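You operate a simulated robot arm through the tools that you are given. There is no shell and no other tool.

You are at the controls of a simulated robot arm. One attempt, no reset.

## Task
Put things in order on the steel counter. At the end: the yellow lemon half stands where the grey lunch beaker stood; the green lime half stands where the blue lunch beaker stood; the yellow garlic shaker stands where the green lime half stood; the grey lunch beaker stands where the yellow garlic shaker stood; the blue lunch beaker stands on top of the syrup can; whatever was shut is shut again. Leave all else as you found it, and nothing knocked over.

Only the result counts: the job must be done as asked and must still hold three seconds after the hand-in. Knocking over, shifting, dropping, spilling or breaking anything else fails it.

## Robot
A 5-joint arm with a two-finger parallel gripper, fixed in place. Base frame: the origin is at the foot of the arm, x ahead of it, y to its left, z up; the work surface is at about z = 0. Units: m, rad, N and s.
With the tool pointing down near the work surface it reaches from about 0.26 to 0.68 m from the base axis. Its first joint turns from -1.152 to 1.152 rad. The tool tilts only in the upright plane through the base axis and itself; it spins freely about its own axis. Payload 2.9 kg.
The TCP is the grasp point between the finger pads, 0.03 m short of the fingertips. In the tool frame z runs along the fingers and y along their closing line. The gripper opens to 0.11 m. The fingers are 0.02 m wide and 0.01 m thick; the gripper's body (0.048 by 0.112 m) begins 0.055 m behind the TCP.
Orientation is that of the tool frame in the base frame, as a unit quaternion [w, x, y, z]. With the fingers straight down and closing along the base's y, the tool's x points along the base's -x, its y along +y and its z along -z.

## Interface
- The arm moves only by the tool send_rows. Its arguments are lists of equal length, an entry for each row: "dp": the shift along the base's x, y, z in m, a list of three; "dr": the turn, a rotation vector about the base's x, y, z in rad, a list of three; "claw": the opening, from 0 (shut) to 1 (fully open). In form: {"dp": [[tx, ty, tz], ...], "dr": [[wx, wy, wz], ...], "claw": [claw, ...]}. A call has 1 to 20 rows; each row shifts and turns the commanded pose from where the row before left it. A row lasts 0.2 s, in which the tool goes at most 0.05 m and 0.15 rad; a call with a longer step from one row to the next is refused whole, and so is a gripper value outside its range. Where a pose cannot be reached the arm comes as near as it can. A force on the tool above 40 N (or 10 N above the force at the start of the call, whichever is more), or a blocked arm, ends the call early, and 0.2 s more pass. The fingers move at their own pace (about 0.108 m/s each) and stop on an object; they squeeze with about 29 N. The grip force told is the motor's: it shows also when the fingers shut on nothing. Time passes only in rows, and 0.2 s behind the last, so rows that do not move let the fingers close. The reply holds the time, the measured pose of the TCP, the force on the tool along the base axes, the opening and the grip force, in the units named above and with some noise, with the torque about the TCP (base axes, N m) and any sound that the robot's microphone picked up.
- Cameras (640 x 400 px; columns grow to the right, rows downward): "scene" is fixed at [0.0489, -0.4716, 0.6041]; the picture's right is [0.56, -0.83, 0.00], its down [-0.59, -0.40, -0.69] and it looks along [0.57, 0.39, -0.72] (base axes); focal length 251 px, centre (320, 200). "wrist" rides on the gripper at [0.072, 0.017, -0.103] in the tool frame; the picture's right is [-0.23, 0.97, 0.00], its down [-0.76, -0.18, -0.62] and it looks along [-0.61, -0.14, 0.78] (tool axes); focal length 222 px, centre (320, 200). There is no depth. A picture from a camera that has moved, and an enlarged one, comes with that camera's place and axes in the base frame and with its lens. The place of the scene camera against the robot may be out by one fixed shift of up to 0.025 m in any direction.
- get_image(camera): a new picture of that camera. The clock stands still meanwhile.
- close_up(camera, box): a new picture of the part [left, top, right, bottom] of that camera's present view, enlarged. The clock stands still meanwhile.
- finish_job(): hands the job in; it is judged then, once.

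Nothing tells you positions but the pictures and the camera data. Unless the task says otherwise, let go and move clear before handing in.

The tools are called after "Emit:" as a command line: name --argument value ..., lists and objects as JSON in quotes. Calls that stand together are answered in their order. send_rows: Moves the arm, as the interface text tells. Its arguments: {"type":"object","properties":{"dp":{"type":"array","items":{"type":"array","items":{"type":"number"}}},"dr":{"type":"array","items":{"type":"array","items":{"type":"number"}}},"claw":{"type":"array","items":{"type":"number"}}},"required":["dp","dr","claw"]} The other tools are called the same way: get_image (camera) takes a picture; close_up (camera, box) takes an enlarged picture of a part of a camera's view; finish_job () hands the job in.

At the start:

```text
time: 0.0
tool_pos: [0.4029, -0.1149, 0.3489]
ee_rot: [0.0, -0.001, 1.0, 0.0]
ft_force: [0.3, -0.2, 0.8]
torque: [0.01, 0.03, 0.01]
grip_width: 0.1099
grip_force: 0.0
```

scene: 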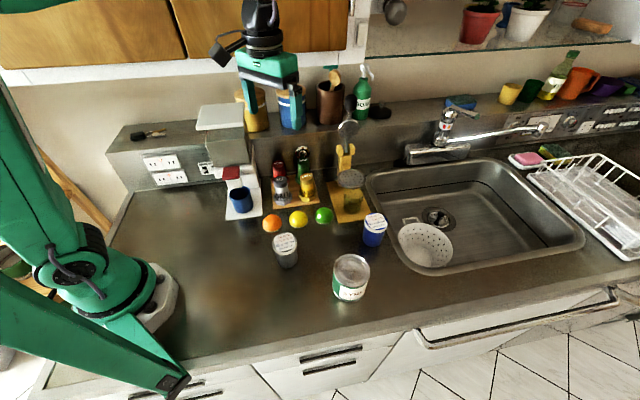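
wrist: 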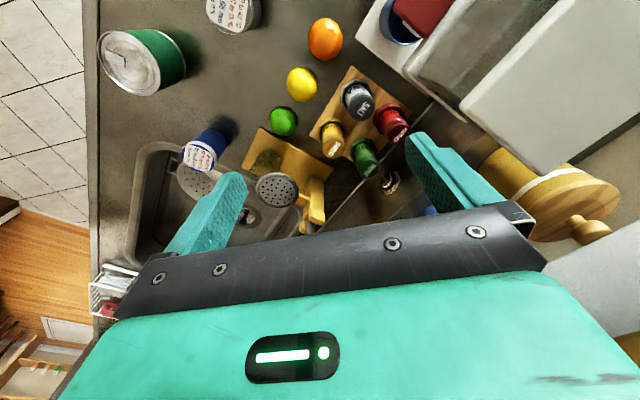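

I see a counter with two lunch beakers (grey and blue), a syrup can, orange/lemon/lime halves, a spice rack with shakers, a coffee machine and a sink. I'll take enlarged pictures first to pin the positions down.

Emit:
close_up --camera "scene" --box '[200, 120, 420, 310]'

Emit:
close_up --camera "wrist" --box '[90, 0, 450, 240]'

Emit:
close_up --camera "scene" --box '[255, 140, 375, 240]'

```text
2.11 times, centred on (310, 215) of scene
camera zoom: at [0.0489, -0.4716, 0.6041], right [0.56, -0.83, 0.0], down [-0.59, -0.4, -0.69], along [0.57, 0.39, -0.72], focal length 528 px, centre (341, 168)
```

zoom: 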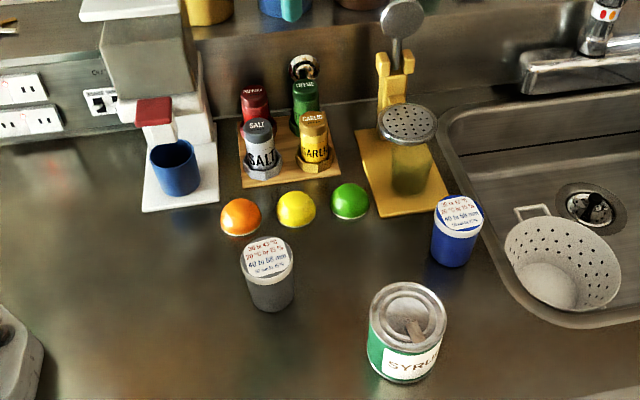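

```text
1.67 times, centred on (270, 120) of wrist
camera zoom: at [0.3306, -0.0991, 0.4533], right [0.23, 0.97, 0.0], down [0.76, -0.18, 0.62], along [0.61, -0.14, -0.78], focal length 370 px, centre (403, 333)
```

zoom: 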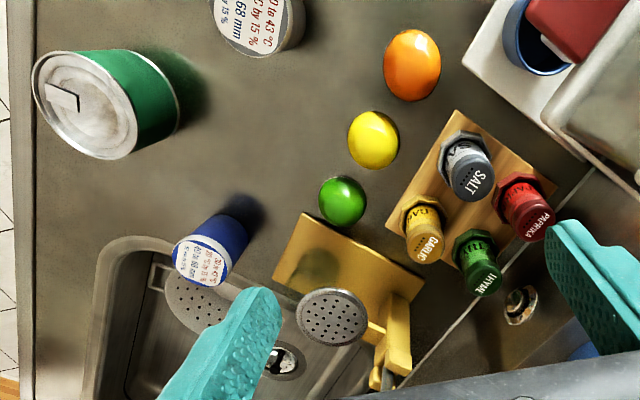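

```text
4.00 times, centred on (315, 190) of scene
camera zoom: at [0.0489, -0.4716, 0.6041], right [0.56, -0.83, 0.0], down [-0.59, -0.4, -0.69], along [0.57, 0.39, -0.72], focal length 1003 px, centre (340, 240)
```

zoom: 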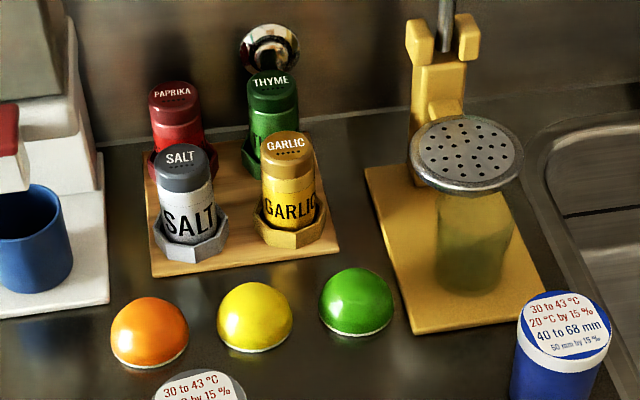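

The objects stand at roughly x 0.3–0.5, y −0.1 to −0.3. I'll enlarge each of them to read the labels and see what the can's top and the shaker stand look like.

Emit:
close_up --camera "scene" --box '[265, 225, 309, 275]'

Emit:
close_up --camera "scene" --box '[325, 245, 380, 305]'

Emit:
close_up --camera "scene" --box '[350, 205, 400, 255]'

Emit:
close_up --camera "scene" --box '[265, 140, 330, 230]'

Emit:
close_up --camera "wrist" --box '[180, 100, 270, 190]'

Emit:
close_up --camera "wrist" --box '[300, 60, 430, 190]'

```text
8.00 times, centred on (287, 250) of scene
camera zoom: at [0.0489, -0.4716, 0.6041], right [0.56, -0.83, 0.0], down [-0.59, -0.4, -0.69], along [0.57, 0.39, -0.72], focal length 2005 px, centre (584, -200)
```

zoom: 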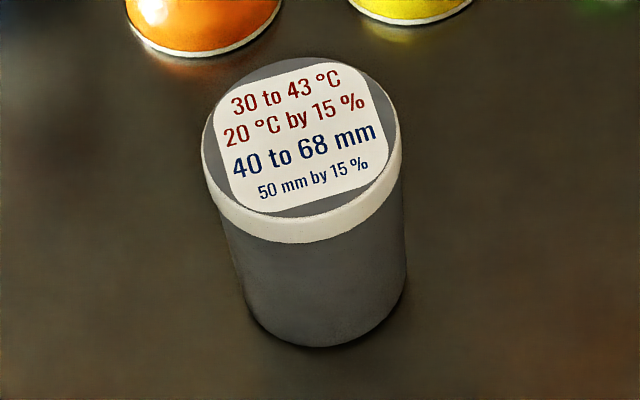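

```text
6.67 times, centred on (352, 275) of scene
camera zoom: at [0.0489, -0.4716, 0.6041], right [0.56, -0.83, 0.0], down [-0.59, -0.4, -0.69], along [0.57, 0.39, -0.72], focal length 1671 px, centre (103, -300)
```

zoom: 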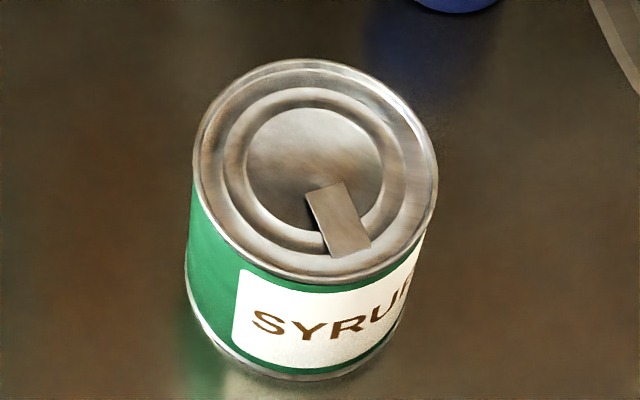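

```text
8.00 times, centred on (375, 230) of scene
camera zoom: at [0.0489, -0.4716, 0.6041], right [0.56, -0.83, 0.0], down [-0.59, -0.4, -0.69], along [0.57, 0.39, -0.72], focal length 2005 px, centre (-120, -40)
```

zoom: 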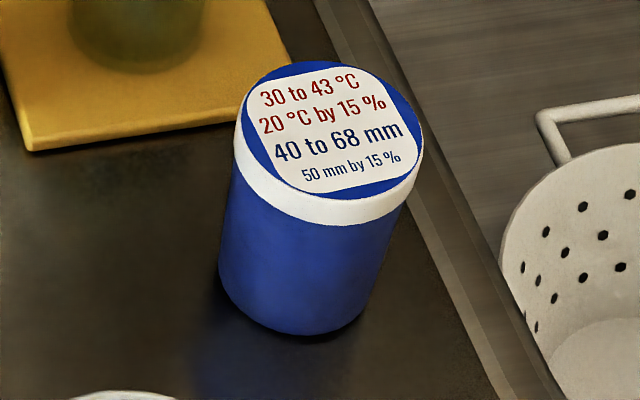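

```text
4.44 times, centred on (298, 185) of scene
camera zoom: at [0.0489, -0.4716, 0.6041], right [0.56, -0.83, 0.0], down [-0.59, -0.4, -0.69], along [0.57, 0.39, -0.72], focal length 1114 px, centre (420, 267)
```

zoom: 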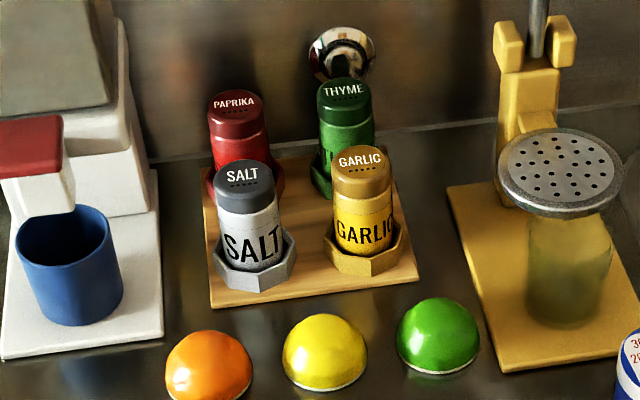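

```text
4.44 times, centred on (225, 145) of wrist
camera zoom: at [0.3306, -0.0991, 0.4533], right [0.23, 0.97, 0.0], down [0.76, -0.18, 0.62], along [0.61, -0.14, -0.78], focal length 987 px, centre (742, 444)
```

zoom: 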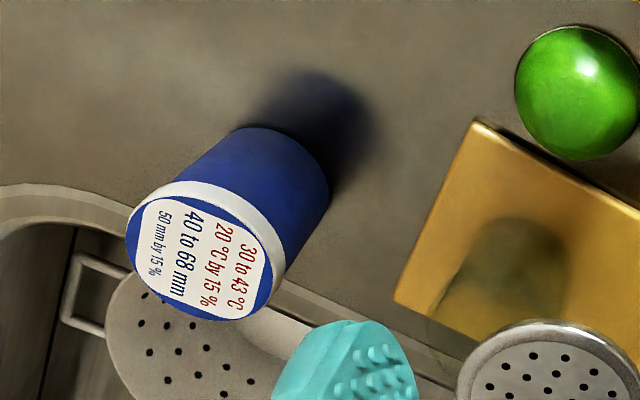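

```text
3.08 times, centred on (365, 125) of wrist
camera zoom: at [0.3306, -0.0991, 0.4533], right [0.23, 0.97, 0.0], down [0.76, -0.18, 0.62], along [0.61, -0.14, -0.78], focal length 684 px, centre (182, 431)
```

zoom: 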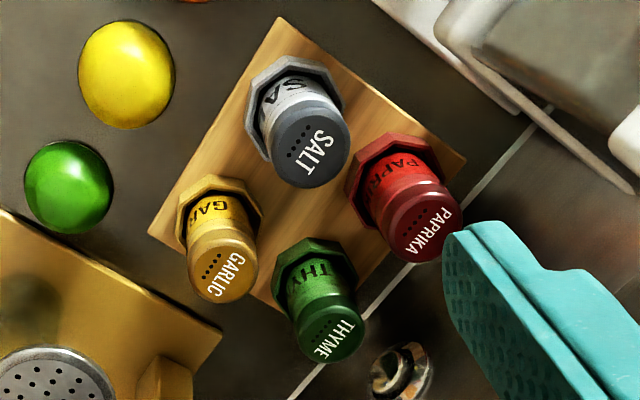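

From the pictures I estimate: grey beaker ≈(0.29,−0.20), blue beaker ≈(0.47,−0.37), can ≈(0.32,−0.38) with a top near 0.093, lime ≈(0.46,−0.20), lemon ≈(0.40,−0.15), garlic ≈(0.50,−0.12). Next I move the wrist camera closer, at a safe height, to measure these better.

Emit:
send_rows --dp '[[-0.004, -0.037, -0.02], [-0.004, -0.037, -0.02], [-0.004, -0.037, -0.02], [-0.004, -0.037, -0.02], [-0.004, -0.037, -0.02], [0, 0, 0]]' --dr '[[0, 0, 0], [0, 0, 0], [0, 0, 0], [0, 0, 0], [0, 0, 0], [0, 0, 0]]' --claw '[1, 1, 1, 1, 1, 1]'

Emit:
get_image --camera "wrist"

Emit:
close_up --camera "wrist" --box '[100, 0, 340, 150]'

Emit:
get_image --camera "scene"

```text
time: 1.4
tool_pos: [0.3827, -0.3004, 0.2471]
ee_rot: [0.0, -0.001, 1.0, 0.001]
ft_force: [-0.7, -0.1, -0.5]
torque: [0.02, 0.02, 0.01]
grip_width: 0.1101
grip_force: 0.0
```

```text
taken
camera wrist: at [0.3107, -0.284, 0.3516], right [0.23, 0.97, 0.0], down [0.76, -0.18, 0.62], along [0.61, -0.14, -0.78], focal length 222 px, centre (320, 200)
```

wrist: 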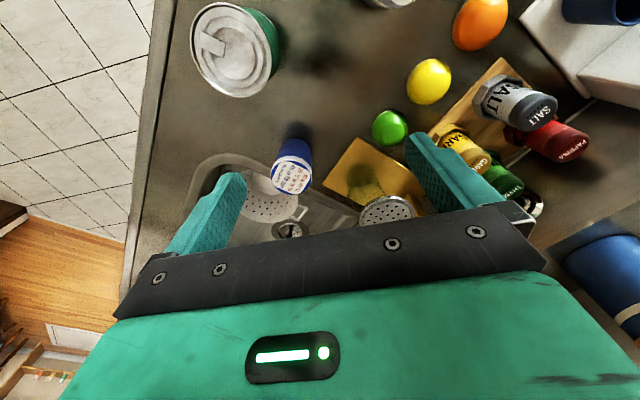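

```text
2.67 times, centred on (220, 75) of wrist
camera zoom: at [0.3107, -0.284, 0.3516], right [0.23, 0.97, 0.0], down [0.76, -0.18, 0.62], along [0.61, -0.14, -0.78], focal length 592 px, centre (587, 533)
```

zoom: 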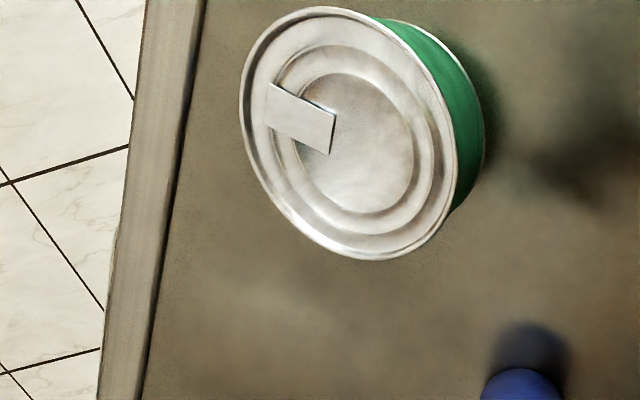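

```text
taken
```

scene: 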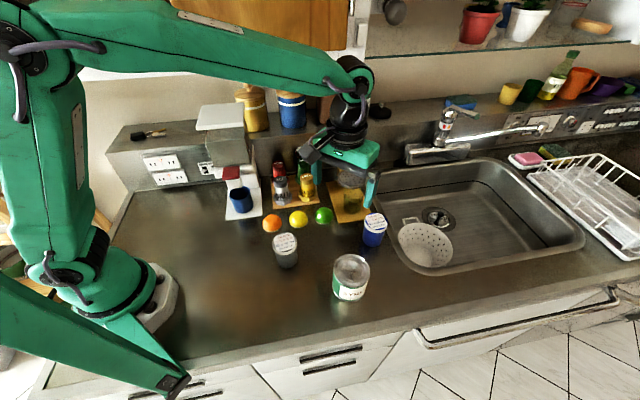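

The arm is clear and the view is good. I'll enlarge the blue beaker, the lime, the garlic shaker and the lemon from this pose.

Emit:
close_up --camera "wrist" --box '[240, 100, 340, 220]'

Emit:
close_up --camera "wrist" --box '[320, 40, 480, 200]'

Emit:
close_up --camera "wrist" --box '[340, 0, 640, 180]'

```text
3.33 times, centred on (290, 160) of wrist
camera zoom: at [0.3107, -0.284, 0.3516], right [0.23, 0.97, 0.0], down [0.76, -0.18, 0.62], along [0.61, -0.14, -0.78], focal length 740 px, centre (420, 333)
```

zoom: 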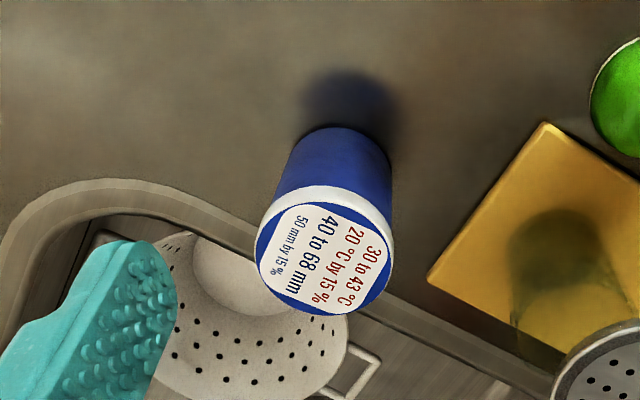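

```text
2.50 times, centred on (400, 120) of wrist
camera zoom: at [0.3107, -0.284, 0.3516], right [0.23, 0.97, 0.0], down [0.76, -0.18, 0.62], along [0.61, -0.14, -0.78], focal length 555 px, centre (120, 400)
```

zoom: 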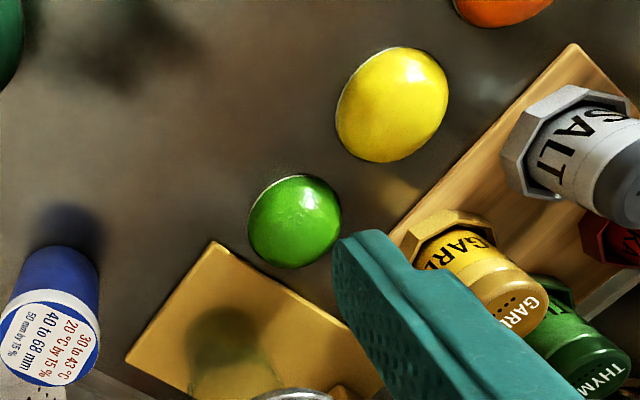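

```text
2.13 times, centred on (490, 90) of wrist
camera zoom: at [0.3107, -0.284, 0.3516], right [0.23, 0.97, 0.0], down [0.76, -0.18, 0.62], along [0.61, -0.14, -0.78], focal length 474 px, centre (-43, 435)
```

zoom: 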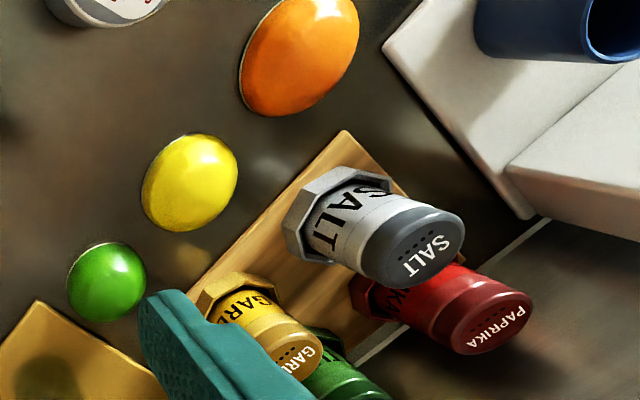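

Blue beaker is measured at about (0.470,−0.363) with height near 0.087, and it's the first to move, since it frees the chain. I go above it and check the alignment before descending.

Emit:
send_rows --dp '[[0.029, -0.021, -0.014], [0.029, -0.021, -0.014], [0.029, -0.021, -0.014], [0, 0, 0]]' --dr '[[0, 0, 0], [0, 0, 0], [0, 0, 0], [0, 0, 0]]' --claw '[1, 1, 1, 1]'

Emit:
get_image --camera "wrist"

Emit:
close_up --camera "wrist" --box '[240, 80, 400, 200]'

```text
time: 2.4
tool_pos: [0.4666, -0.3624, 0.2049]
ee_rot: [0.0, 0.0, 1.0, 0.0]
ft_force: [0.4, -0.1, -0.5]
torque: [0.01, -0.02, 0.0]
grip_width: 0.1101
grip_force: 0.0
```

```text
taken
camera wrist: at [0.3964, -0.3465, 0.3102], right [0.23, 0.97, 0.0], down [0.76, -0.18, 0.62], along [0.61, -0.14, -0.78], focal length 222 px, centre (320, 200)
```

wrist: 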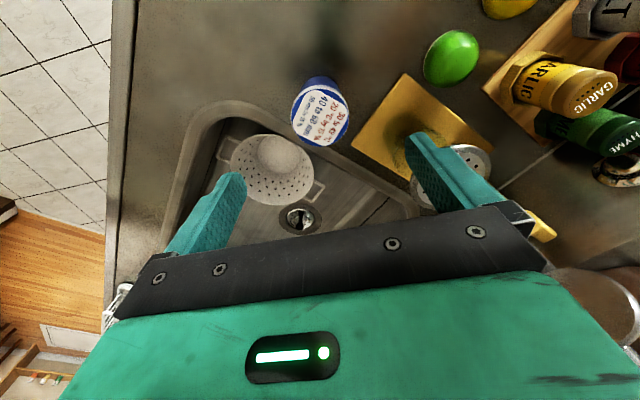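

```text
3.33 times, centred on (320, 140) of wrist
camera zoom: at [0.3964, -0.3465, 0.3102], right [0.23, 0.97, 0.0], down [0.76, -0.18, 0.62], along [0.61, -0.14, -0.78], focal length 740 px, centre (320, 400)
```

zoom: 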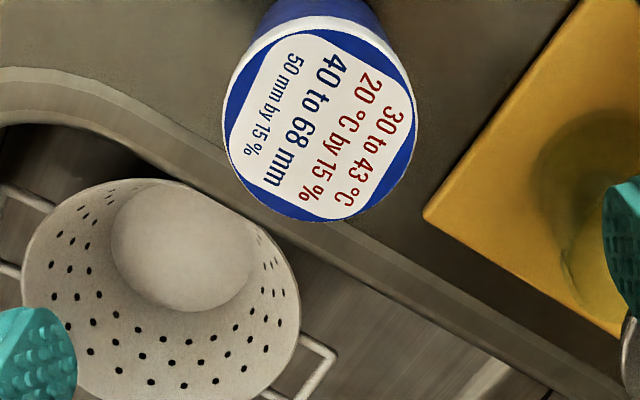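

The lid centre sits right under the TCP at (0.466,−0.3625), so the blue beaker is aligned. I descend to z≈0.053 and close on it.

Emit:
send_rows --dp '[[0, 0, -0.04], [0, 0, -0.04], [0, 0, -0.04], [0, 0, -0.032], [0, 0, 0]]' --dr '[[0, 0, 0], [0, 0, 0], [0, 0, 0], [0, 0, 0], [0, 0, 0]]' --claw '[1, 1, 1, 1, 1]'

Emit:
get_image --camera "wrist"

Emit:
close_up --camera "scene" --box '[320, 160, 440, 260]'

```text
time: 3.6
tool_pos: [0.4688, -0.3638, 0.0507]
ee_rot: [0.0, 0.001, 1.0, 0.0]
ft_force: [-0.5, -0.1, 0.7]
torque: [-0.01, -0.01, 0.01]
grip_width: 0.11
grip_force: 0.1
```

```text
taken
camera wrist: at [0.3973, -0.346, 0.1565], right [0.23, 0.97, 0.0], down [0.76, -0.18, 0.62], along [0.61, -0.14, -0.78], focal length 222 px, centre (320, 200)
```

wrist: 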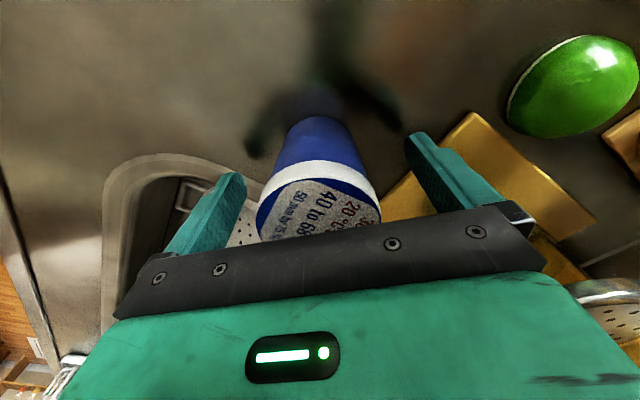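

```text
4.00 times, centred on (380, 210) of scene
camera zoom: at [0.0489, -0.4716, 0.6041], right [0.56, -0.83, 0.0], down [-0.59, -0.4, -0.69], along [0.57, 0.39, -0.72], focal length 1003 px, centre (80, 160)
```

zoom: 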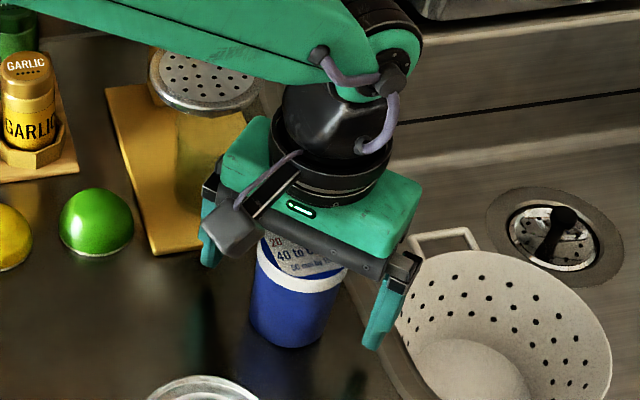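

The fingers straddle the blue beaker with clear room on both sides. I close the gripper now.

Emit:
send_rows --dp '[[0, 0, 0], [0, 0, 0], [0, 0, 0], [0, 0, 0]]' --dr '[[0, 0, 0], [0, 0, 0], [0, 0, 0], [0, 0, 0]]' --claw '[0.6, 0.5, 0.3, 0.0]'

Emit:
get_image --camera "wrist"

Emit:
close_up --camera "scene" --box '[320, 160, 440, 260]'

```text
time: 4.6
tool_pos: [0.4691, -0.3638, 0.0528]
ee_rot: [0.0, 0.0, 1.0, -0.001]
ft_force: [0.9, 0.0, 0.4]
torque: [0.06, -0.02, -0.02]
grip_width: 0.0591
grip_force: 29.4
```

```text
taken
camera wrist: at [0.3973, -0.3461, 0.157], right [0.23, 0.97, 0.0], down [0.76, -0.18, 0.62], along [0.61, -0.14, -0.78], focal length 222 px, centre (320, 200)
```

wrist: 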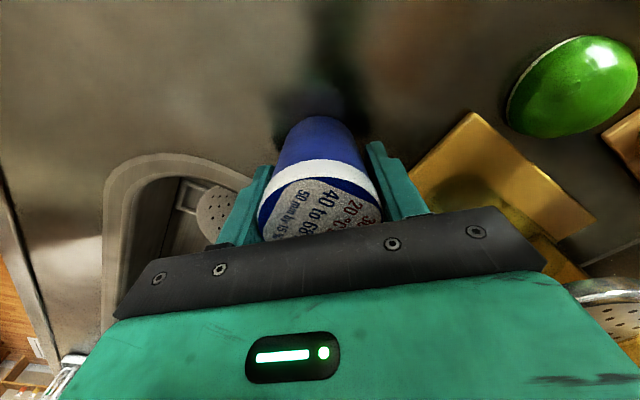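

```text
4.00 times, centred on (380, 210) of scene
camera zoom: at [0.0489, -0.4716, 0.6041], right [0.56, -0.83, 0.0], down [-0.59, -0.4, -0.69], along [0.57, 0.39, -0.72], focal length 1003 px, centre (80, 160)
```

zoom: 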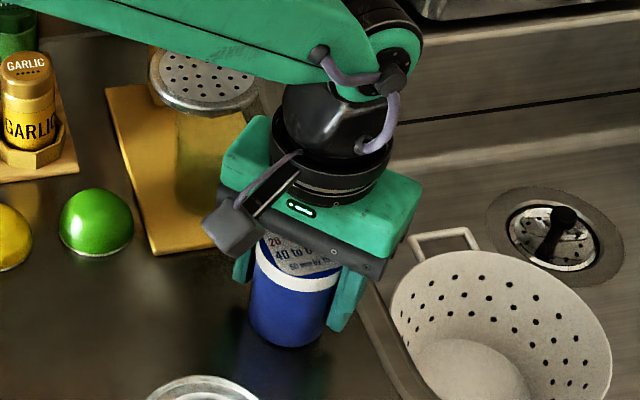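

Blue beaker is gripped (width 0.059, centred at about (0.4695,−0.3645)). I lift it straight up to z≈0.20 and carry it over the can.

Emit:
send_rows --dp '[[0, 0, 0.015], [0, 0, 0.03], [0, 0, 0.035], [0, 0, 0.035], [0, 0, 0.035], [0, 0, 0]]' --dr '[[0, 0, 0], [0, 0, 0], [0, 0, 0], [0, 0, 0], [0, 0, 0], [0, 0, 0]]' --claw '[0, 0, 0, 0, 0, 0]'

Emit:
send_rows --dp '[[-0.02, -0.002, 0], [-0.033, -0.003, 0], [-0.033, -0.002, 0], [-0.033, -0.002, 0], [-0.025, -0.002, 0], [-0.012, -0.001, 0], [0, 0, 0]]' --dr '[[0, 0, 0], [0, 0, 0], [0, 0, 0], [0, 0, 0], [0, 0, 0], [0, 0, 0], [0, 0, 0]]' --claw '[0, 0, 0, 0, 0, 0, 0]'

Emit:
get_image --camera "wrist"

Emit:
close_up --camera "scene" --box '[280, 160, 420, 310]'

```text
time: 6.0
tool_pos: [0.47, -0.3631, 0.2044]
ee_rot: [0.0, 0.0, 1.0, 0.0]
ft_force: [0.3, 0.1, -1.7]
torque: [0.04, 0.02, 0.0]
grip_width: 0.0591
grip_force: 29.6
```

```text
time: 7.6
tool_pos: [0.3135, -0.3762, 0.2047]
ee_rot: [0.0, 0.0, 1.0, 0.0]
ft_force: [-0.2, -0.9, -1.1]
torque: [-0.01, -0.02, 0.02]
grip_width: 0.0592
grip_force: 28.5
```

```text
taken
camera wrist: at [0.2417, -0.3591, 0.309], right [0.23, 0.97, 0.0], down [0.76, -0.18, 0.62], along [0.61, -0.14, -0.78], focal length 222 px, centre (320, 200)
```

wrist: 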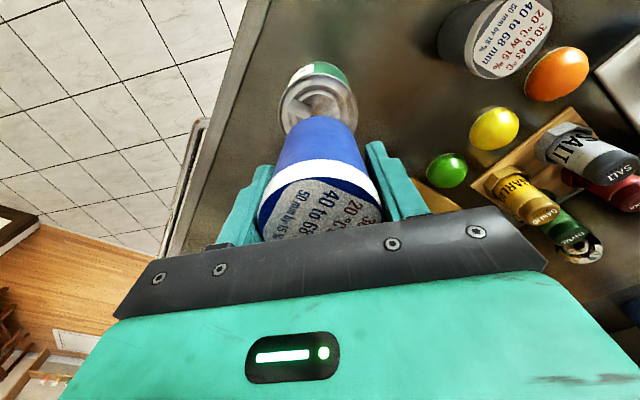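

```text
2.67 times, centred on (350, 235) of scene
camera zoom: at [0.0489, -0.4716, 0.6041], right [0.56, -0.83, 0.0], down [-0.59, -0.4, -0.69], along [0.57, 0.39, -0.72], focal length 668 px, centre (240, 107)
```

zoom: 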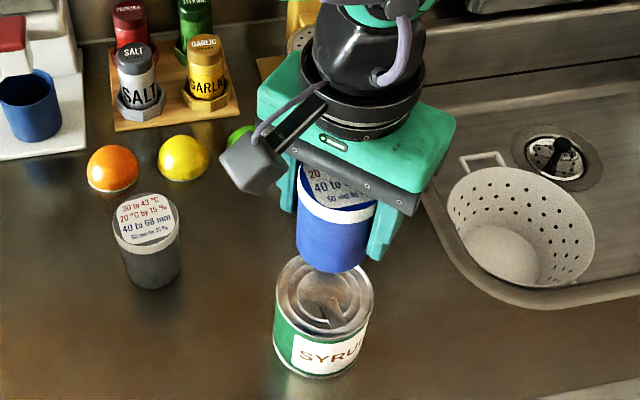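

The blue beaker hangs above the can. I enlarge the wrist view to check how concentric they are.

Emit:
close_up --camera "wrist" --box '[260, 50, 380, 170]'

Emit:
close_up --camera "wrist" --box '[420, 0, 640, 200]'

```text
3.33 times, centred on (320, 110) of wrist
camera zoom: at [0.2417, -0.3591, 0.309], right [0.23, 0.97, 0.0], down [0.76, -0.18, 0.62], along [0.61, -0.14, -0.78], focal length 740 px, centre (320, 500)
```

zoom: 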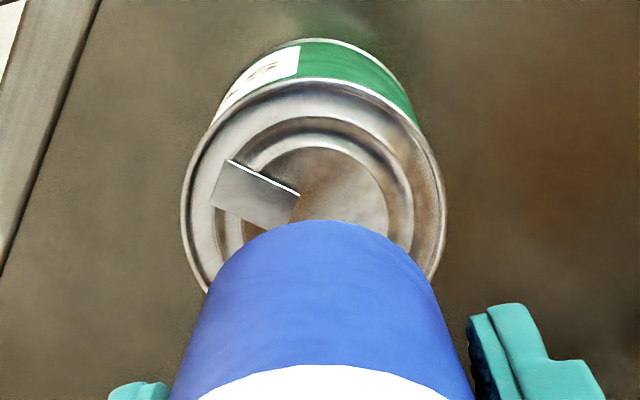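

```text
2.00 times, centred on (530, 100) of wrist
camera zoom: at [0.2417, -0.3591, 0.309], right [0.23, 0.97, 0.0], down [0.76, -0.18, 0.62], along [0.61, -0.14, -0.78], focal length 444 px, centre (-100, 400)
```

zoom: 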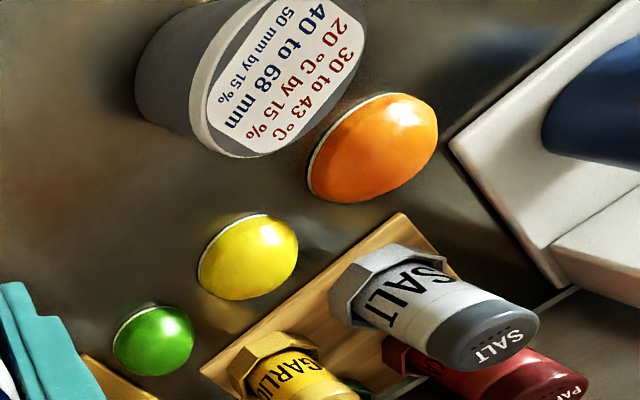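

The can's centre works out at about (0.312,−0.378) with a radius near 0.038, so the beaker needs a shift of only a couple of mm. I adjust, descend to just above the top and look again.

Emit:
send_rows --dp '[[-0.0015, -0.0018, -0.015], [0, 0, -0.02], [0, 0, -0.012], [0, 0, 0]]' --dr '[[0, 0, 0], [0, 0, 0], [0, 0, 0], [0, 0, 0]]' --claw '[0, 0, 0, 0]'

Emit:
close_up --camera "scene" --box '[310, 210, 390, 310]'

Emit:
close_up --camera "wrist" --box '[260, 50, 380, 170]'

```text
time: 8.6
tool_pos: [0.3127, -0.3779, 0.1578]
ee_rot: [0.0, 0.001, 1.0, 0.001]
ft_force: [0.5, -0.9, -1.4]
torque: [-0.04, -0.04, 0.03]
grip_width: 0.0591
grip_force: 29.4
```

```text
4.00 times, centred on (350, 260) of scene
camera zoom: at [0.0489, -0.4716, 0.6041], right [0.56, -0.83, 0.0], down [-0.59, -0.4, -0.69], along [0.57, 0.39, -0.72], focal length 1003 px, centre (200, -40)
```

zoom: 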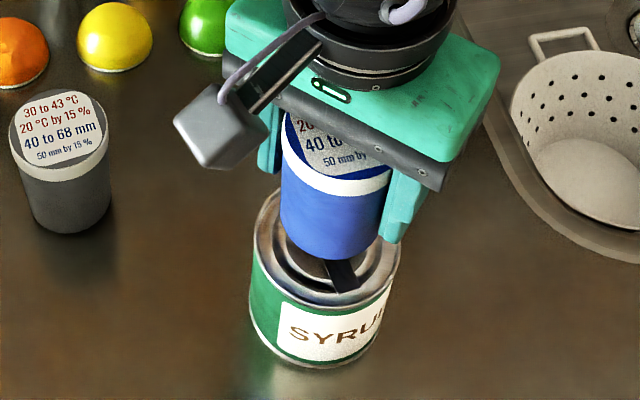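

```text
3.33 times, centred on (320, 110) of wrist
camera zoom: at [0.2404, -0.3608, 0.2624], right [0.23, 0.97, 0.0], down [0.76, -0.18, 0.62], along [0.61, -0.14, -0.78], focal length 740 px, centre (320, 500)
```

zoom: 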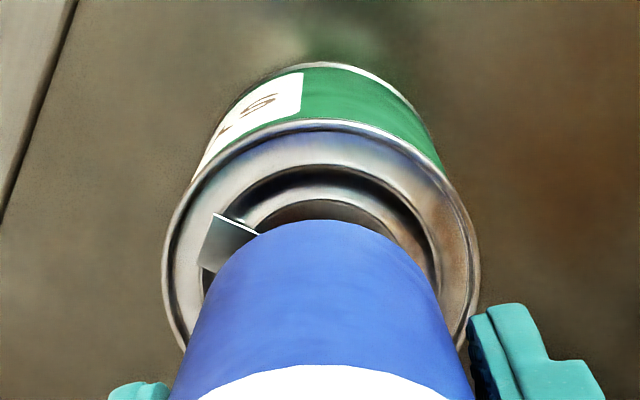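

The beaker and can look concentric in both views, and the can's top may lie between 0.076 and 0.09. I descend in small steps and watch the force.

Emit:
send_rows --dp '[[0, 0, -0.006], [0, 0, -0.005], [0, 0, 0]]' --dr '[[0, 0, 0], [0, 0, 0], [0, 0, 0]]' --claw '[0, 0, 0]'

Emit:
send_rows --dp '[[0, 0, -0.003], [0, 0, 0]]' --dr '[[0, 0, 0], [0, 0, 0]]' --claw '[0, 0]'

Emit:
close_up --camera "scene" --box '[310, 210, 390, 310]'

Emit:
close_up --camera "wrist" --box '[260, 50, 380, 170]'

```text
time: 9.4
tool_pos: [0.3115, -0.3772, 0.1461]
ee_rot: [0.0, 0.0, 1.0, 0.0]
ft_force: [0.0, 0.4, -2.1]
torque: [0.0, -0.01, -0.01]
grip_width: 0.059
grip_force: 28.9
```

```text
time: 10.0
tool_pos: [0.3111, -0.3769, 0.1434]
ee_rot: [-0.001, 0.0, 1.0, 0.001]
ft_force: [0.1, 0.6, -1.9]
torque: [0.0, 0.0, 0.02]
grip_width: 0.0591
grip_force: 29.1
```

```text
4.00 times, centred on (350, 260) of scene
camera zoom: at [0.0489, -0.4716, 0.6041], right [0.56, -0.83, 0.0], down [-0.59, -0.4, -0.69], along [0.57, 0.39, -0.72], focal length 1003 px, centre (200, -40)
```

zoom: 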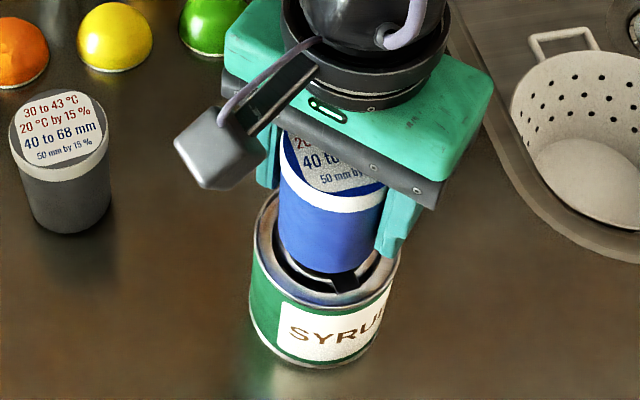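

```text
3.33 times, centred on (320, 110) of wrist
camera zoom: at [0.2401, -0.3608, 0.2483], right [0.23, 0.97, 0.0], down [0.76, -0.18, 0.62], along [0.61, -0.14, -0.78], focal length 740 px, centre (320, 500)
```

zoom: 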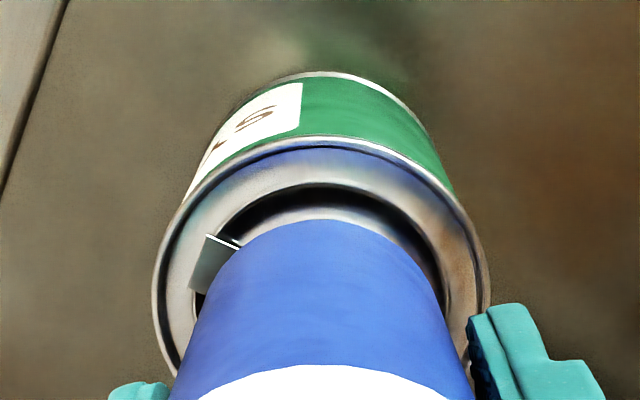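

No contact yet at z≈0.143, and the gap is still visible. I keep descending in 3 mm steps.

Emit:
send_rows --dp '[[0, 0, -0.003], [0, 0, 0]]' --dr '[[0, 0, 0], [0, 0, 0]]' --claw '[0, 0]'

Emit:
send_rows --dp '[[0, 0, -0.002], [0, 0, 0]]' --dr '[[0, 0, 0], [0, 0, 0]]' --claw '[0, 0]'

Emit:
close_up --camera "scene" --box '[310, 210, 390, 310]'

Emit:
close_up --camera "wrist" --box '[260, 50, 380, 170]'

```text
time: 10.6
tool_pos: [0.3108, -0.379, 0.1412]
ee_rot: [0.0, 0.0, 1.0, 0.0]
ft_force: [0.1, -0.1, -2.7]
torque: [-0.05, 0.01, -0.02]
grip_width: 0.0592
grip_force: 29.4
```

```text
time: 11.2
tool_pos: [0.3126, -0.3784, 0.1397]
ee_rot: [0.0, -0.001, 1.0, 0.0]
ft_force: [0.2, -0.3, -2.2]
torque: [0.0, 0.0, 0.01]
grip_width: 0.0594
grip_force: 29.1
```

```text
4.00 times, centred on (350, 260) of scene
camera zoom: at [0.0489, -0.4716, 0.6041], right [0.56, -0.83, 0.0], down [-0.59, -0.4, -0.69], along [0.57, 0.39, -0.72], focal length 1003 px, centre (200, -40)
```

zoom: 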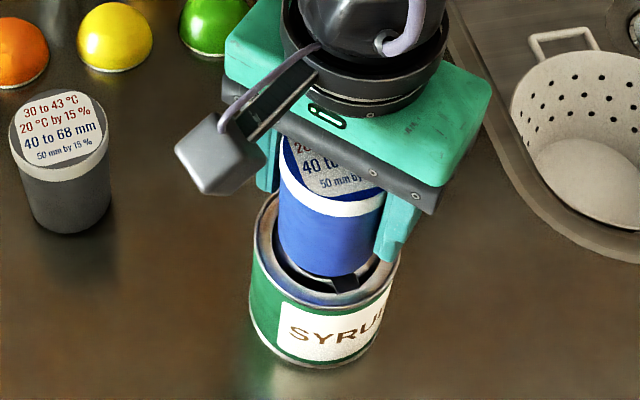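

```text
3.33 times, centred on (320, 110) of wrist
camera zoom: at [0.2405, -0.3608, 0.2436], right [0.23, 0.97, 0.0], down [0.76, -0.18, 0.62], along [0.61, -0.14, -0.78], focal length 740 px, centre (320, 500)
```

zoom: 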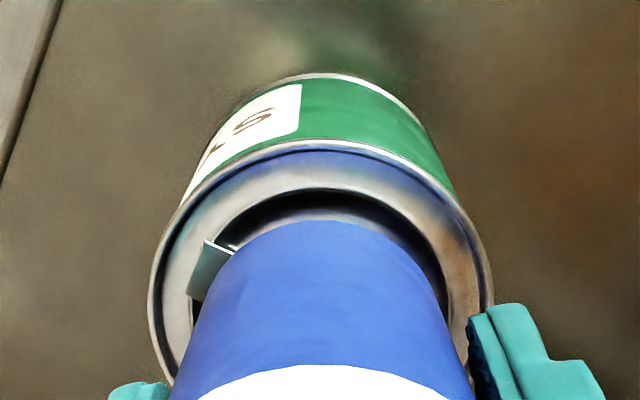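

Still no contact force. I shift 2 mm back toward the can's centre and go on down in 2 mm steps.

Emit:
send_rows --dp '[[-0.002, 0, 0], [0, 0, -0.002], [0, 0, 0]]' --dr '[[0, 0, 0], [0, 0, 0], [0, 0, 0]]' --claw '[0, 0, 0]'

Emit:
send_rows --dp '[[0, 0, -0.002], [0, 0, 0]]' --dr '[[0, 0, 0], [0, 0, 0]]' --claw '[0, 0]'

Emit:
close_up --camera "scene" --box '[310, 210, 390, 310]'

Emit:
close_up --camera "wrist" --box '[260, 50, 380, 170]'

```text
time: 12.0
tool_pos: [0.3104, -0.3782, 0.1372]
ee_rot: [0.0, 0.001, 1.0, 0.0]
ft_force: [-0.6, 0.6, -2.2]
torque: [-0.01, 0.0, -0.01]
grip_width: 0.0589
grip_force: 29.3
```

```text
time: 12.6
tool_pos: [0.3095, -0.3779, 0.1345]
ee_rot: [0.0, 0.001, 1.0, 0.0]
ft_force: [-0.5, -0.1, -1.1]
torque: [0.0, 0.02, -0.01]
grip_width: 0.0589
grip_force: 29.3
```

```text
4.00 times, centred on (350, 260) of scene
camera zoom: at [0.0489, -0.4716, 0.6041], right [0.56, -0.83, 0.0], down [-0.59, -0.4, -0.69], along [0.57, 0.39, -0.72], focal length 1003 px, centre (200, -40)
```

zoom: 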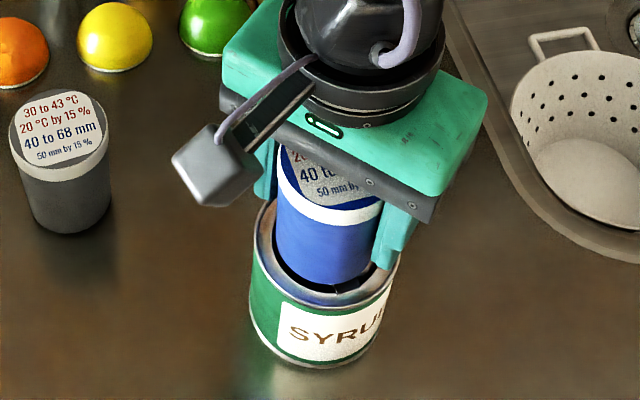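

```text
3.33 times, centred on (320, 110) of wrist
camera zoom: at [0.2381, -0.3611, 0.2392], right [0.23, 0.97, 0.0], down [0.76, -0.18, 0.62], along [0.61, -0.14, -0.78], focal length 740 px, centre (320, 500)
```

zoom: 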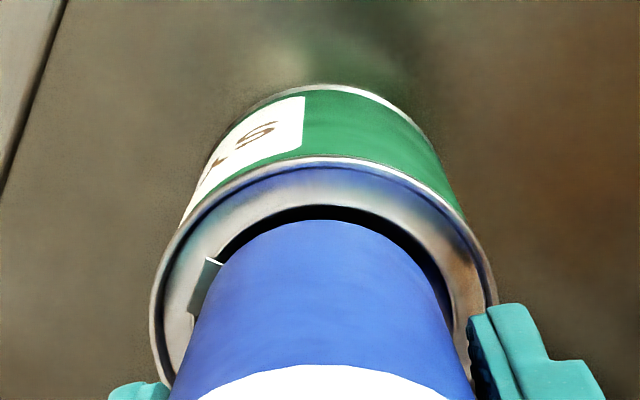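

The beaker is now within a few mm of the top and centred in both views. I go on in 1.5 mm steps until the force shows contact.

Emit:
send_rows --dp '[[0, 0, -0.0015], [0, 0, 0]]' --dr '[[0, 0, 0], [0, 0, 0]]' --claw '[0, 0]'

Emit:
send_rows --dp '[[0, 0, -0.0015], [0, 0, 0]]' --dr '[[0, 0, 0], [0, 0, 0]]' --claw '[0, 0]'

Emit:
close_up --camera "wrist" --box '[260, 50, 380, 170]'

```text
time: 13.2
tool_pos: [0.3086, -0.3789, 0.1327]
ee_rot: [0.0, 0.0, 1.0, 0.0]
ft_force: [0.1, -0.4, -2.0]
torque: [-0.02, -0.01, 0.04]
grip_width: 0.0589
grip_force: 29.0
```

```text
time: 13.8
tool_pos: [0.3099, -0.3775, 0.1322]
ee_rot: [0.0, 0.0, 1.0, -0.001]
ft_force: [-4.0, 2.2, 12.9]
torque: [0.39, 0.22, 0.06]
grip_width: 0.059
grip_force: 28.8
```

```text
3.33 times, centred on (320, 110) of wrist
camera zoom: at [0.2382, -0.361, 0.2367], right [0.23, 0.97, 0.0], down [0.76, -0.18, 0.62], along [0.61, -0.14, -0.78], focal length 740 px, centre (320, 500)
```

zoom: 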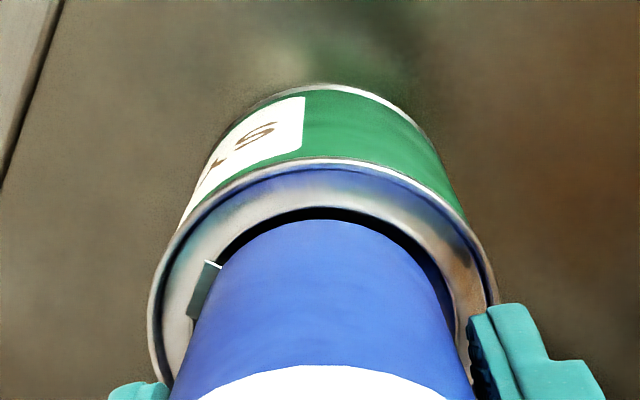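

Contact: about 15 N upward with the beaker's bottom near z≈0.080. I ease the pressure by a millimetre and open the fingers a little, then look.

Emit:
send_rows --dp '[[0, 0, 0.001], [0, 0, 0]]' --dr '[[0, 0, 0], [0, 0, 0]]' --claw '[0, 0]'

Emit:
close_up --camera "scene" --box '[310, 210, 390, 310]'

```text
time: 14.4
tool_pos: [0.3097, -0.378, 0.1325]
ee_rot: [-0.001, 0.0, 1.0, 0.001]
ft_force: [2.0, 0.2, 4.7]
torque: [0.08, -0.15, 0.02]
grip_width: 0.0591
grip_force: 29.1
```

```text
4.00 times, centred on (350, 260) of scene
camera zoom: at [0.0489, -0.4716, 0.6041], right [0.56, -0.83, 0.0], down [-0.59, -0.4, -0.69], along [0.57, 0.39, -0.72], focal length 1003 px, centre (200, -40)
```

zoom: 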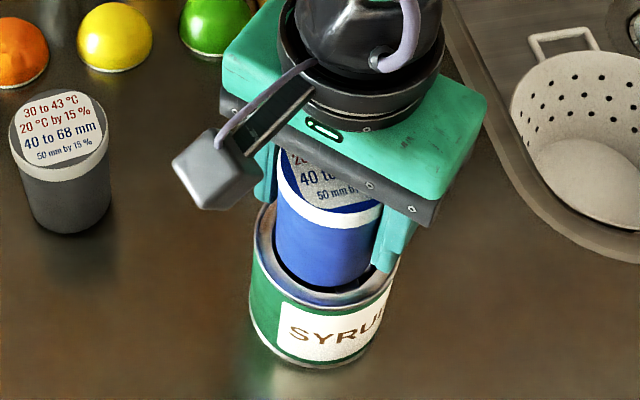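

The contact is now light and balanced. I open the fingers gently.

Emit:
send_rows --dp '[[0, 0, 0], [0, 0, 0], [0, 0, 0], [0, 0, 0]]' --dr '[[0, 0, 0], [0, 0, 0], [0, 0, 0], [0, 0, 0]]' --claw '[0.58, 0.65, 0.75, 0.9]'

Emit:
get_image --camera "wrist"

Emit:
close_up --camera "scene" --box '[310, 210, 390, 310]'

```text
time: 15.4
tool_pos: [0.3093, -0.3782, 0.1328]
ee_rot: [0.0, 0.001, 1.0, 0.0]
ft_force: [-0.1, -0.6, 0.2]
torque: [-0.01, -0.03, 0.04]
grip_width: 0.0991
grip_force: 0.1
```

```text
taken
camera wrist: at [0.2378, -0.3612, 0.237], right [0.23, 0.97, 0.0], down [0.76, -0.18, 0.62], along [0.61, -0.14, -0.78], focal length 222 px, centre (320, 200)
```

wrist: 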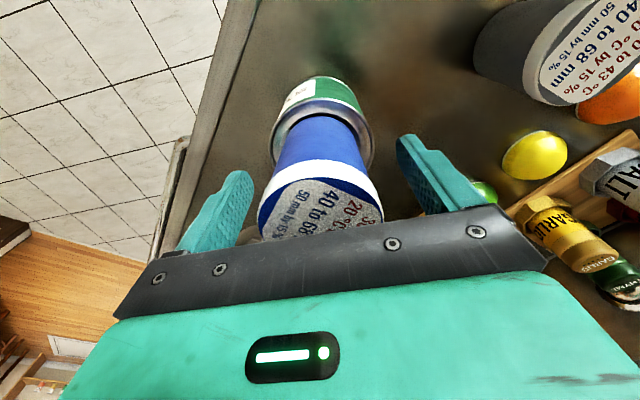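

```text
4.00 times, centred on (350, 260) of scene
camera zoom: at [0.0489, -0.4716, 0.6041], right [0.56, -0.83, 0.0], down [-0.59, -0.4, -0.69], along [0.57, 0.39, -0.72], focal length 1003 px, centre (200, -40)
```

zoom: 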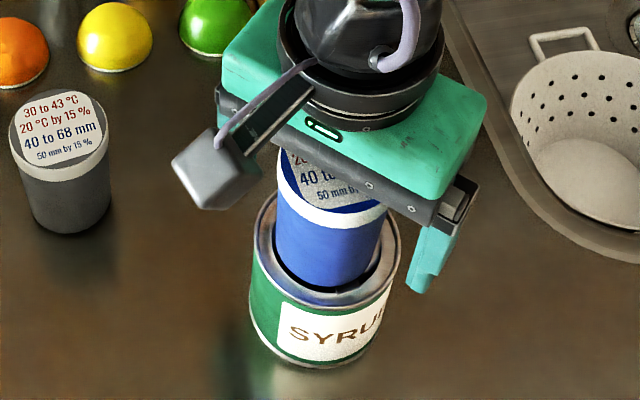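

The blue beaker stands on the can by itself. I rise straight up and check.

Emit:
send_rows --dp '[[0, 0, 0.02], [0, 0, 0.035], [0, 0, 0.04], [0, 0, 0.03], [0, 0, 0]]' --dr '[[0, 0, 0], [0, 0, 0], [0, 0, 0], [0, 0, 0], [0, 0, 0]]' --claw '[0.9, 0.9, 0.9, 0.9, 0.9]'

Emit:
get_image --camera "wrist"

Emit:
close_up --camera "scene" --box '[310, 210, 390, 310]'

```text
time: 16.6
tool_pos: [0.3098, -0.3802, 0.2581]
ee_rot: [0.0, 0.0, 1.0, 0.001]
ft_force: [-0.1, -0.2, -0.1]
torque: [0.01, -0.02, -0.02]
grip_width: 0.099
grip_force: 0.0
```

```text
taken
camera wrist: at [0.238, -0.3618, 0.363], right [0.23, 0.97, 0.0], down [0.76, -0.18, 0.62], along [0.61, -0.14, -0.78], focal length 222 px, centre (320, 200)
```

wrist: 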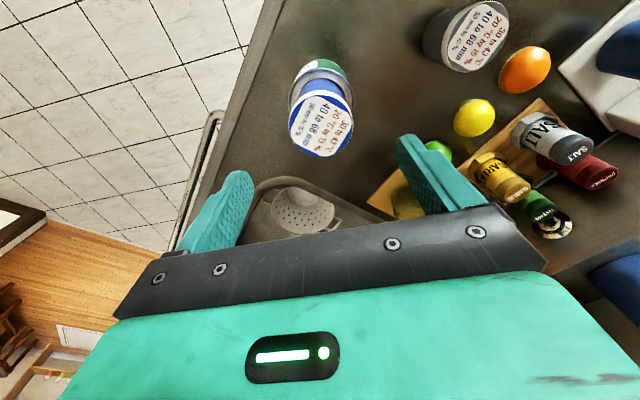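

```text
4.00 times, centred on (350, 260) of scene
camera zoom: at [0.0489, -0.4716, 0.6041], right [0.56, -0.83, 0.0], down [-0.59, -0.4, -0.69], along [0.57, 0.39, -0.72], focal length 1003 px, centre (200, -40)
```

zoom: 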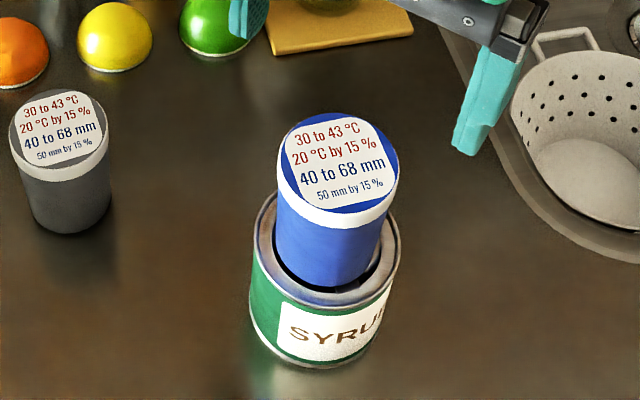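

The blue beaker stands centred on the can. Next comes the lime at about (0.463,−0.205): I move above it and turn the gripper by −25°, so that the fingers clear the wooden board and the yellow base.

Emit:
send_rows --dp '[[0.0255, 0.0292, 0], [0.0255, 0.0292, 0], [0.0255, 0.0292, 0], [0.0255, 0.0292, -0.019], [0.0255, 0.0292, -0.019], [0.0255, 0.0292, -0.019], [0, 0, 0]]' --dr '[[0, 0, -0.0727], [0, 0, -0.0727], [0, 0, -0.0727], [0, 0, -0.0727], [0, 0, -0.0727], [0, 0, -0.0728], [0, 0, 0]]' --claw '[0.8, 0.8, 0.7, 0.66, 0.66, 0.66, 0.66]'

Emit:
get_image --camera "wrist"

Emit:
close_up --camera "wrist" --box '[230, 20, 410, 200]'

```text
time: 18.2
tool_pos: [0.4657, -0.2039, 0.199]
ee_rot: [0.0, 0.216, 0.976, 0.0]
ft_force: [0.4, -0.6, -0.2]
torque: [0.0, 0.0, 0.0]
grip_width: 0.0726
grip_force: 0.1
```

```text
taken
camera wrist: at [0.4072, -0.1575, 0.3048], right [0.62, 0.79, 0.0], down [0.61, -0.48, 0.62], along [0.49, -0.39, -0.78], focal length 222 px, centre (320, 200)
```

wrist: 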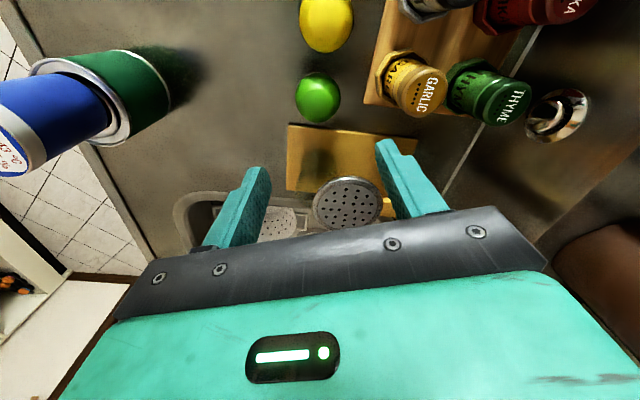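

```text
2.22 times, centred on (320, 110) of wrist
camera zoom: at [0.4072, -0.1575, 0.3048], right [0.62, 0.79, 0.0], down [0.61, -0.48, 0.62], along [0.49, -0.39, -0.78], focal length 494 px, centre (320, 400)
```

zoom: 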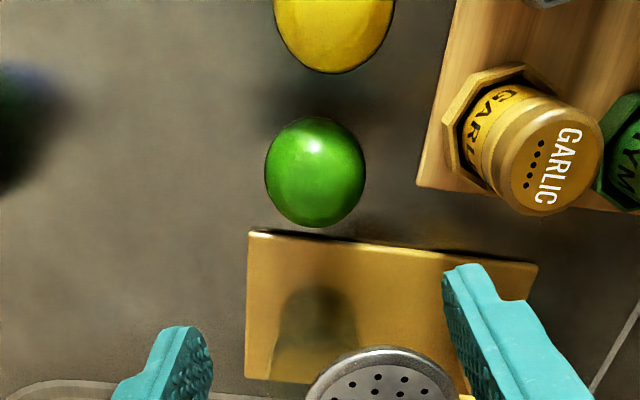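

The lime measures at (0.465,−0.207), radius about 0.0287, so I only shift by 2 mm. I descend partway with a 0.073 opening and check.

Emit:
send_rows --dp '[[-0.0005, -0.0025, -0.035], [0, 0, -0.035], [0, 0, -0.035], [0, 0, -0.03], [0, 0, 0]]' --dr '[[0, 0, 0], [0, 0, 0], [0, 0, 0], [0, 0, 0], [0, 0, 0]]' --claw '[0.66, 0.66, 0.66, 0.66, 0.66]'

Emit:
get_image --camera "wrist"

Emit:
close_up --camera "scene" --box '[250, 140, 370, 240]'

```text
time: 19.4
tool_pos: [0.4623, -0.2061, 0.0659]
ee_rot: [-0.001, 0.217, 0.976, -0.001]
ft_force: [-0.5, -0.1, 0.3]
torque: [0.0, 0.02, 0.0]
grip_width: 0.0725
grip_force: 0.1
```

```text
taken
camera wrist: at [0.4047, -0.1599, 0.1704], right [0.62, 0.79, 0.0], down [0.62, -0.48, 0.62], along [0.49, -0.38, -0.78], focal length 222 px, centre (320, 200)
```

wrist: 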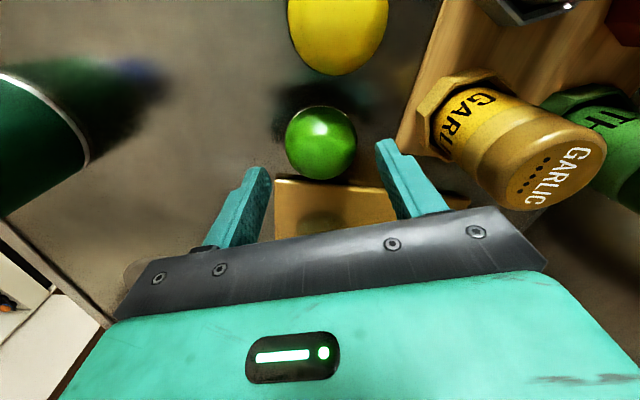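

```text
4.00 times, centred on (310, 190) of scene
camera zoom: at [0.0489, -0.4716, 0.6041], right [0.56, -0.83, 0.0], down [-0.59, -0.4, -0.69], along [0.57, 0.39, -0.72], focal length 1003 px, centre (360, 240)
```

zoom: 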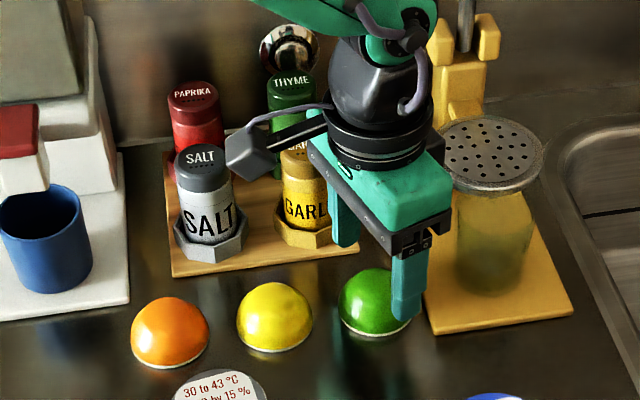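

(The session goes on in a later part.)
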